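You operate a simulated robot arm through the tools that you are given. There is no shell and no other tool. Be economical: measure what you need, move in short steps, check, and stop when the job is done.

Carry out the task below with a simulated robot arm. There is one attempt and no reset: what you move stays moved.

TASK
Put one of the steel inserts from the top of cart 9 in the drip tin.

It is judged by the outcome, as a careful person would: the job done as asked, and still so three seconds after it is handed in. It fails if anything else is knocked over, pushed out of place, dropped, spilled or broken.

THE ROBOT
A 7-joint arm with a two-finger parallel gripper, fixed in place. Base frame: the origin is at the foot of the arm, x ahead of it, y to its left, z up; the work surface is at about z = 860. Lengths are in mm, angles in degrees, forces in N, time in s.
With the tool pointing down near the work surface it reaches from about 300 to 700 mm from the base axis. Its first joint turns from -66.0 to 66.0 degrees. Payload 1.57 kg.
Tool frame: the origin (TCP) lies between the finger pads and is the grasp point; the fingertips stand 30 mm ahead of it; z points along the fingers, y is the line along which they close. The gripper opens to 110 mm. The fingers are 24 mm wide and 12 mm thick; the gripper's body (48 by 112 mm) begins 78 mm behind the TCP.
Orientation is that of the tool frame in the base frame, as a unit quaternion [w, x, y, z]. With the fingers straight down and closing along the base's y, the tool's x points along the base's -x, its y along +y and its z along -z.

THE INTERFACE
- The arm moves only by the tool move_arm. Its argument "increments" is one flat list of numbers, 7 for each row, row after row: the opening, from 0 (shut) to 1 (fully open), then the shift along the tool's x, y, z in mm, then the turn, a rotation vector about the tool's x, y, z in degrees. In form: [grip, tx, ty, tz, wx, wy, wz, grip, tx, ty, tz, wx, wy, wz, ...]. A call has 1 to 12 rows; each row shifts and turns the commanded pose from where the row before left it, along the tool's axes as they then stand. A row lasts 0.2 s, in which the tool goes at most 50 mm and 8.6 degrees; a call with a longer step from one row to the next is refused whole, and so is a gripper value outside its range. A pose out of reach is approached as far as the arm can. The call stops where the force on the tool passes 40 N (or 10 N more than at its start, if that is more) or the arm is blocked; 0.2 s more then pass. The fingers move at their own pace (about 108 mm/s each) and stop on an object; they squeeze with about 36 N. The grip force told is the motor's: it shows also when the fingers shut on nothing. Time passes only in rows, and 0.2 s behind the last, so rows that do not move let the fingers close. It gives the time, the measured TCP pose, the force on the tool (base axes), the opening and the grip force at its end, in the units of the frame above (readings bear some noise).
- Cameras (640 x 400 px; columns grow to the right, rows downward): "scene" is fixed at [169.5, -392.8, 1392.8]; the picture's right is [0.66, -0.75, 0.00], its down [-0.50, -0.44, -0.75] and it looks along [0.56, 0.49, -0.67] (base axes); focal length 313 px, centre (320, 200). "wrist" rides on the gripper at [-36, 0, -80] in the tool frame; the picture's right is [0.00, -1.00, 0.00], its down [0.97, 0.00, -0.24] and it looks along [0.24, 0.00, 0.97] (tool axes); focal length 218 px, centre (320, 200).
- get_image(camera): a new picture of that camera. No time passes.
- measure_at(camera, pixels): for up to 12 pixels [column, row] of the newest picture of that camera ("zoom" is the newest enlarged one), the place [x, y, z] in the base frame of the surface seen there, good to about 3 mm, but the place of the scene camera against the robot may be out by one fixed shift of up to 18 mm in any direction. No time passes.
- inspect(camera, box): a new picture of the part [left, top, right, bottom] of that camera's present view, enlarged. No time passes.
- job_done(): hands the job in; it is judged then, once.

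Work in short steps. Measure before you move; look again where a grasp or a placing could have gone wrong, and mend it. You have 60 turns and 20 pictures in all, the two below and enlarged ones among them. Open the gripper and draw the arm clear of the work before you hand the job in, unless the task says otherwise; then end with one line.

The tools are called by a JSON object that holds its "method" and its "body". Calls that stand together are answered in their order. move_arm: Moves the arm, as the interface text tells. Its arguments: {"type":"object","properties":{"increments":{"type":"array"}},"required":["increments"]} The other tools are called the same way: get_image (camera) takes a picture; measure_at (camera, pixels) gives the place of the surface under pixels of a picture; inspect (camera, box) takes an enlarged picture of a part of a camera's view; job_done () hands the job in.

At the start:

```text
t: 0.0
eef_pos: [335.6, -162.5, 1091.9]
orientation: [0.0, 0.0, 1.0, -0.001]
force: [0.5, 0.0, -0.2]
finger_gap: 109.9
grip_force: 0.1
```

scene: 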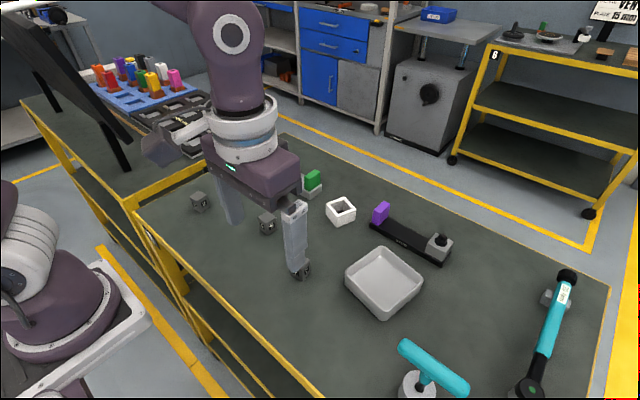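
wrist: 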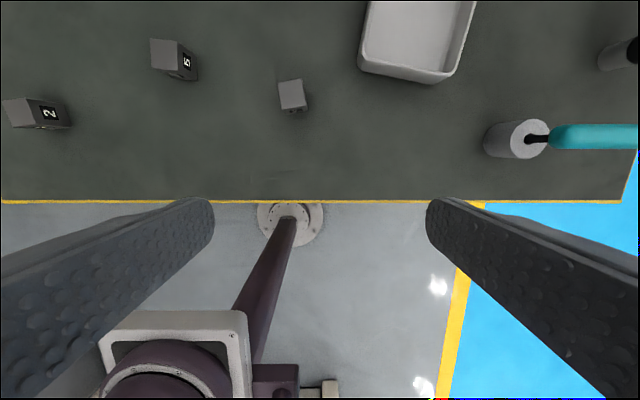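

I see small grey blocks near (199,203), (267,225) and (303,270), and a tray at (384,282). I'll enlarge the scene to identify the inserts, the tin and the cart number.

{"method": "inspect", "body": {"camera": "scene", "box": [170, 150, 330, 290]}}

{"method": "inspect", "body": {"camera": "scene", "box": [310, 160, 630, 400]}}

{"method": "inspect", "body": {"camera": "wrist", "box": [0, 0, 640, 210]}}

```text
2.86 times, centred on (250, 220) of scene
```

zoom: 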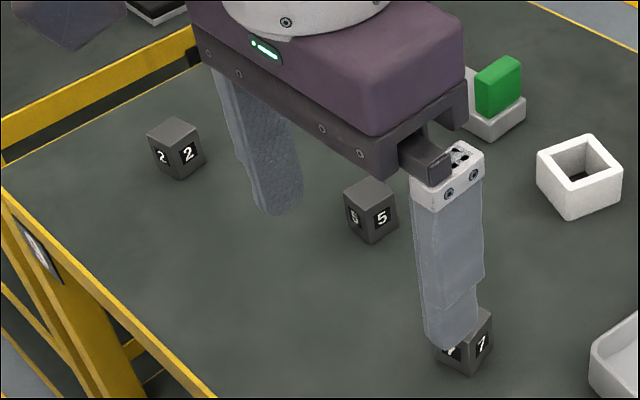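

```text
1.67 times, centred on (470, 280) of scene
```

zoom: 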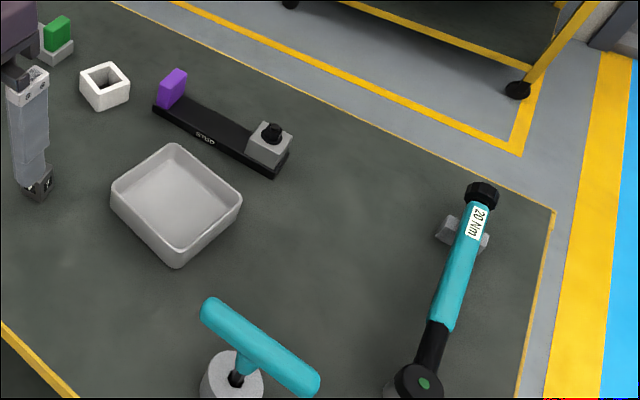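

```text
1.00 times, centred on (320, 105) of wrist
```

zoom: 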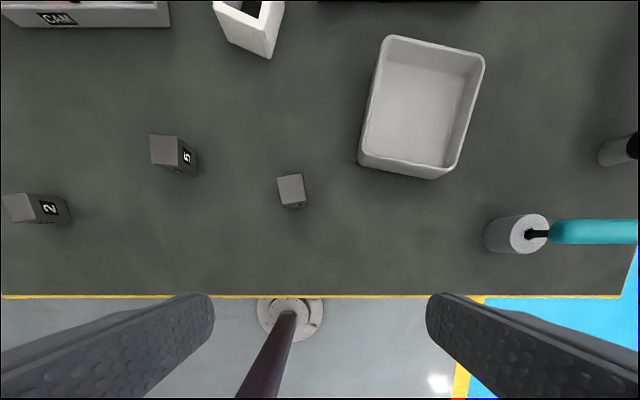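

Three numbered steel cubes are visible (2, 5, 7), plus a shallow tray. I'll read the plate near (176,236) to confirm the cart, and look at the white box at (340,211).

{"method": "inspect", "body": {"camera": "scene", "box": [130, 200, 220, 260]}}

{"method": "inspect", "body": {"camera": "scene", "box": [290, 160, 460, 270]}}

{"method": "inspect", "body": {"camera": "scene", "box": [20, 40, 240, 180]}}

{"method": "measure_at", "body": {"camera": "wrist", "pixels": [[291, 95], [280, 83], [301, 80], [305, 108], [283, 110], [165, 55], [420, 30], [362, 68], [436, 80], [476, 5], [330, 150], [25, 112]]}}

```text
6.67 times, centred on (175, 230) of scene
```

zoom: 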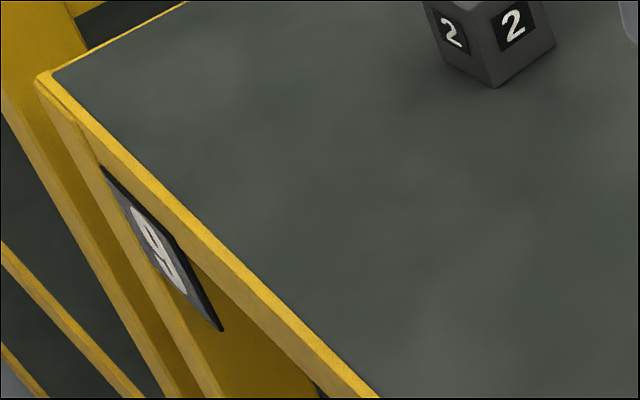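

```text
3.64 times, centred on (375, 215) of scene
```

zoom: 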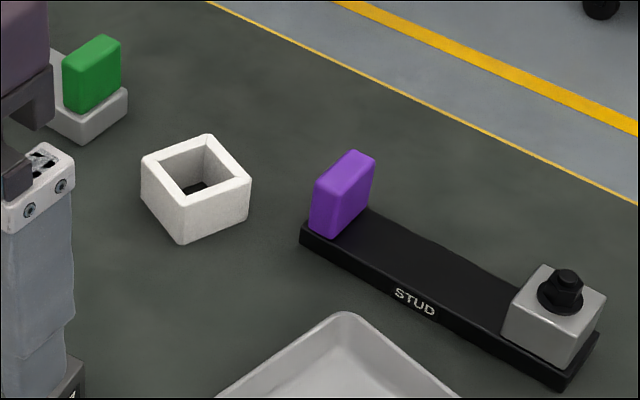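

```text
2.86 times, centred on (130, 110) of scene
```

zoom: 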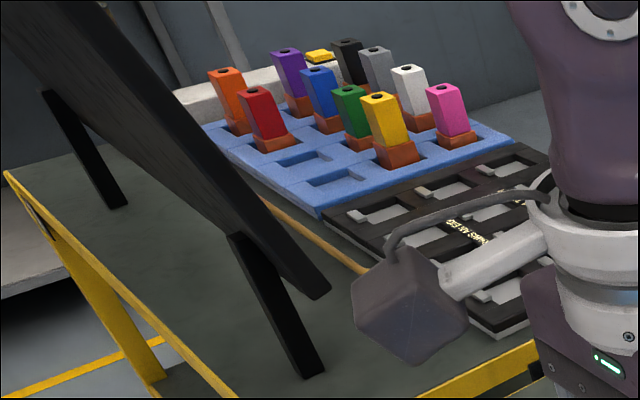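

```text
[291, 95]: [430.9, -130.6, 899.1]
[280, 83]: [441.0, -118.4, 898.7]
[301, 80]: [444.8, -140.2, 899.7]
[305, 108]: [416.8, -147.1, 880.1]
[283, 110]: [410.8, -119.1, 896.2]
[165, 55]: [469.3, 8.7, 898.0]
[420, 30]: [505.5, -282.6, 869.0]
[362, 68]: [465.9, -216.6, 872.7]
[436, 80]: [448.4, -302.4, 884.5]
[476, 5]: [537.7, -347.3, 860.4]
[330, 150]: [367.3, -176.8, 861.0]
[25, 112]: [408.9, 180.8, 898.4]
```

The plate reads 9, so this top is cart 9, and the tray is the drip tin. Insert 7 is nearest to it, with its top centre at about (429,-131,899) and turned about 8°. I'll go above it with a half-open gripper and look again.

{"method": "move_arm", "body": {"increments": [0.7, -23.4, 7.9, 20, 0, 0, 0, 0.7, -23.4, 7.9, 20, 0, 0, 0, 0.7, -23.4, 7.9, 20, 0, 0, 0, 0.7, -23.4, 7.9, 20, 0, 0, 0, 0.7, 0, 0, 0, 0, 0, -8, 0.7, 0, 0, 0, 0, 0, 0]}}

{"method": "get_image", "body": {"camera": "wrist"}}

```text
t: 1.4
eef_pos: [430.4, -130.2, 1012.3]
orientation: [-0.001, -0.069, 0.998, 0.0]
force: [0.7, 0.5, 0.3]
finger_gap: 77.0
grip_force: 0.1
```

```text
11 pictures are left
```

wrist: 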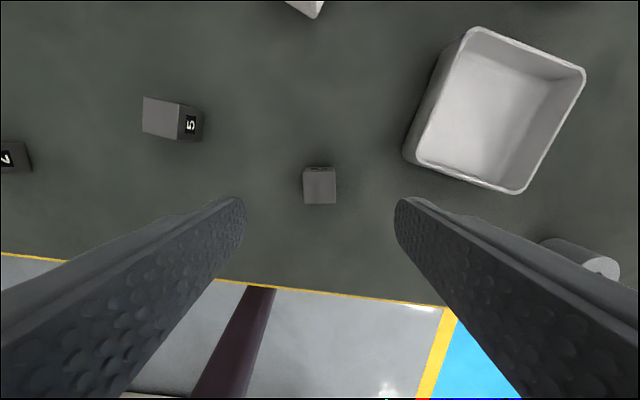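

The insert is centred and aligned at (320,187). I'll measure its edges and the tray's rim and floor.

{"method": "measure_at", "body": {"camera": "wrist", "pixels": [[320, 187], [306, 187], [334, 187], [320, 174], [320, 202], [475, 30], [582, 70], [522, 190], [408, 155], [490, 110], [510, 90], [470, 130]]}}

```text
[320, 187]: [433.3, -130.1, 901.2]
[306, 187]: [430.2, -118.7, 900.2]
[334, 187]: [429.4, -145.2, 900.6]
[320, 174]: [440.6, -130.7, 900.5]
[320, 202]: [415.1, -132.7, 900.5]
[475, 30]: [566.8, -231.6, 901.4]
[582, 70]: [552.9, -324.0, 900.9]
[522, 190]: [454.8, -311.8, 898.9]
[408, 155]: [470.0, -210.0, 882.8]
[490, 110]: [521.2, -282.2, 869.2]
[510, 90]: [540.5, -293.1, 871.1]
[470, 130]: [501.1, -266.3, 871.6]
```

Insert centre is about (429,-131.5), and the tray's rim is about z 901 with its floor about 870. I'll descend to TCP z ≈ 896 and close.

{"method": "move_arm", "body": {"increments": [0.7, 1, -1, 30, 0, 0, 0, 0.7, 0, 0, 30, 0, 0, 0, 0.7, 0, 0, 30, 0, 0, 0, 0.7, 0, 0, 16, 0, 0, 0, 0.7, 0, 0, 10, 0, 0, 0, 0.7, 0, 0, 0, 0, 0, 0, 0, 0, 0, 0, 0, 0, 0, 0, 0, 0, 0, 0, 0, 0, 0, 0, 0, 0, 0, 0, 0]}}

```text
t: 3.4
eef_pos: [428.6, -131.3, 895.9]
orientation: [0.0, -0.069, 0.998, 0.0]
force: [0.2, -0.6, 0.2]
finger_gap: 30.1
grip_force: 36.2
```

Gripped at 30 mm. I'll lift, straighten and carry it to above the tray centre at about (511,-270), turning to the tray's angle (about -10°).

{"method": "move_arm", "body": {"increments": [0, 0, 0, -15, 0, 0, 0, 0, 0, 0, -35, 0, 0, 0, 0, 0, 0, -40, 0, 0, 0, 0, 0, 0, 0, 0, 0, 7.9, 0, -13.7, -23.1, 0, 0, 0, 0, 0, -13.7, -23.1, 0, 0, 0, 0, 0, -13.7, -23.1, 0, 0, 0, 0, 0, -13.7, -23.1, 0, 0, 0, 0, 0, -13.7, -23.1, 0, 0, 0, 0, 0, -13.7, -23.1, 0, 0, 0, 0, 0, 0, 0, 0, 0, 0, 8, 0, 0, 0, 0, 0, 0, 2]}}

{"method": "get_image", "body": {"camera": "wrist"}}

{"method": "get_image", "body": {"camera": "scene"}}

```text
t: 6.0
eef_pos: [511.3, -271.1, 986.0]
orientation: [0.0, 0.087, 0.996, 0.0]
force: [-0.1, -0.6, -2.3]
finger_gap: 29.6
grip_force: 35.8
```

```text
10 pictures are left
```

wrist: 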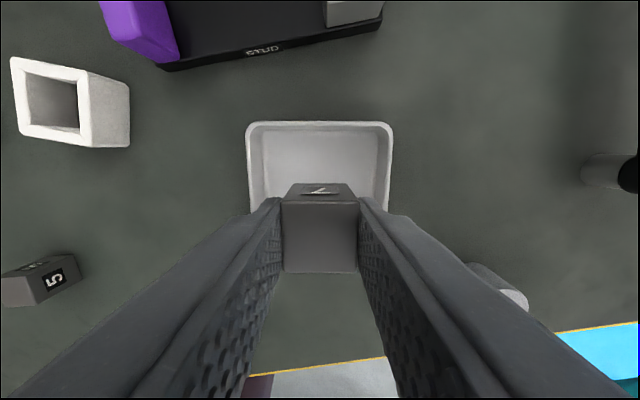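

```text
9 pictures are left
```

scene: 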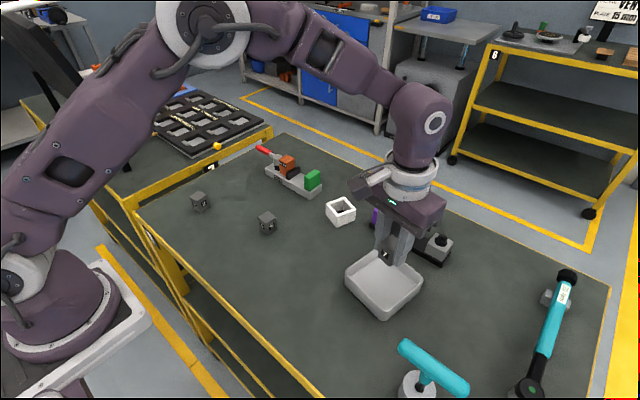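

The tray is centred and aligned laterally (columns 246–394). I'll measure the tray edges to check the fore-aft position.

{"method": "measure_at", "body": {"camera": "wrist", "pixels": [[320, 124], [320, 134], [320, 150], [320, 170], [250, 170], [390, 170], [265, 170], [375, 170], [320, 186], [320, 270], [150, 20], [345, 15]]}}

```text
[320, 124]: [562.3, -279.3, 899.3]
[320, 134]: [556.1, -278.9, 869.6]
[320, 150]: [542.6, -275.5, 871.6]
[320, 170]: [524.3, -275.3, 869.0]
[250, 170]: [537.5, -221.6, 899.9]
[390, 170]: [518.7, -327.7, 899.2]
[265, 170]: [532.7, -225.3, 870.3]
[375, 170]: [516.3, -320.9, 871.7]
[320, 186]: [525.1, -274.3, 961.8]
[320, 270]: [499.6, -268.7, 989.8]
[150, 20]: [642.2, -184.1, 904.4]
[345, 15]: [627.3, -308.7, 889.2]
```

The cube sits near the tray's middle, with the floor at 870 and the cube bottom at about 951. I'll lower about 79 mm, gently at the end.

{"method": "move_arm", "body": {"increments": [0, 0, 0, 25, 0, 0, 0, 0, 0, 0, 25, 0, 0, 0, 0, 0, 0, 18, 0, 0, 0, 0, 0, 0, 7, 0, 0, 0, 0, 0, 0, 3, 0, 0, 0, 0, 0, 0, 1, 0, 0, 0, 0, 0, 0, 0, 0, 0, 0]}}

```text
t: 7.6
eef_pos: [510.4, -270.2, 907.4]
orientation: [0.0, 0.086, 0.996, 0.0]
force: [0.1, 0.6, -3.4]
finger_gap: 29.9
grip_force: 36.1
```

No contact yet, so I'll creep down 1.5 mm.

{"method": "move_arm", "body": {"increments": [0, 0, 0, 0.7, 0, 0, 0, 0, 0, 0, 0.8, 0, 0, 0, 0, 0, 0, 0, 0, 0, 0]}}

```text
t: 8.4
eef_pos: [511.6, -269.9, 905.8]
orientation: [0.002, 0.086, 0.996, 0.0]
force: [-0.6, -0.6, 9.3]
finger_gap: 29.6
grip_force: 36.1
```

The upward force of 9 N shows the cube is on the floor. I'll open modestly, then retreat straight up.

{"method": "move_arm", "body": {"increments": [0.42, 0, 0, 0, 0, 0, 0, 0.42, 0, 0, 0, 0, 0, 0, 0.42, 0, 0, -5, 0, 0, 0, 0.42, 0, 0, -25, 0, 0, 0, 0.42, 0, 0, -40, 0, 0, 0, 0.42, 0, 0, -40, 0, 0, 0, 0.42, 0, 0, -40, 0, 0, 0, 0.42, 0, 0, 0, 0, 0, 0]}}

{"method": "get_image", "body": {"camera": "wrist"}}

{"method": "get_image", "body": {"camera": "scene"}}

```text
t: 10.2
eef_pos: [510.3, -272.4, 1055.0]
orientation: [0.0, 0.086, 0.996, 0.0]
force: [-0.6, 0.6, 0.4]
finger_gap: 46.0
grip_force: 0.1
```

```text
8 pictures are left
```

wrist: 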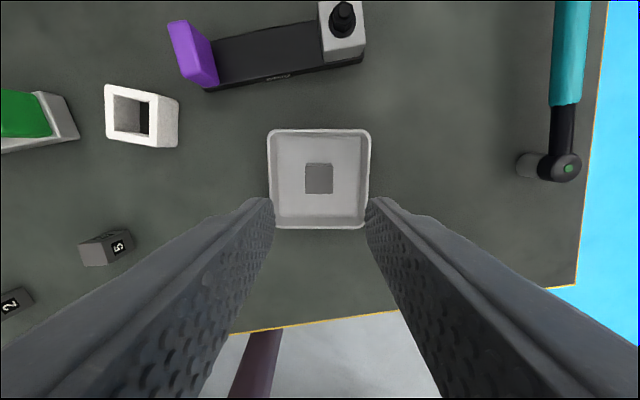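

```text
7 pictures are left
```

scene: 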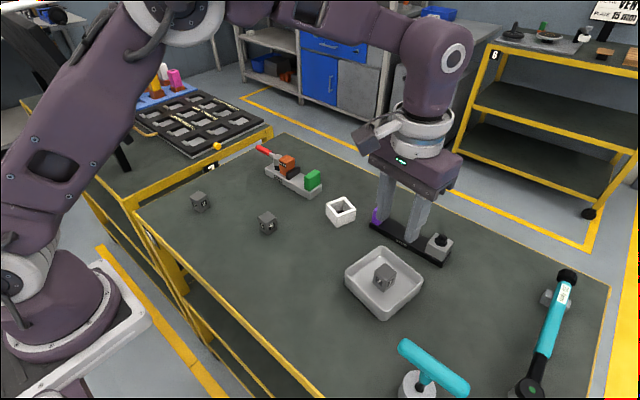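

The insert stands in the middle of the tin, nothing else has moved, and the arm is clear with the gripper open.

{"method": "job_done", "body": {}}

```text
The job is handed in.
```

Steel insert 7 from the top of cart 9 is standing in the drip tin, nothing else was disturbed, and the job is handed in.
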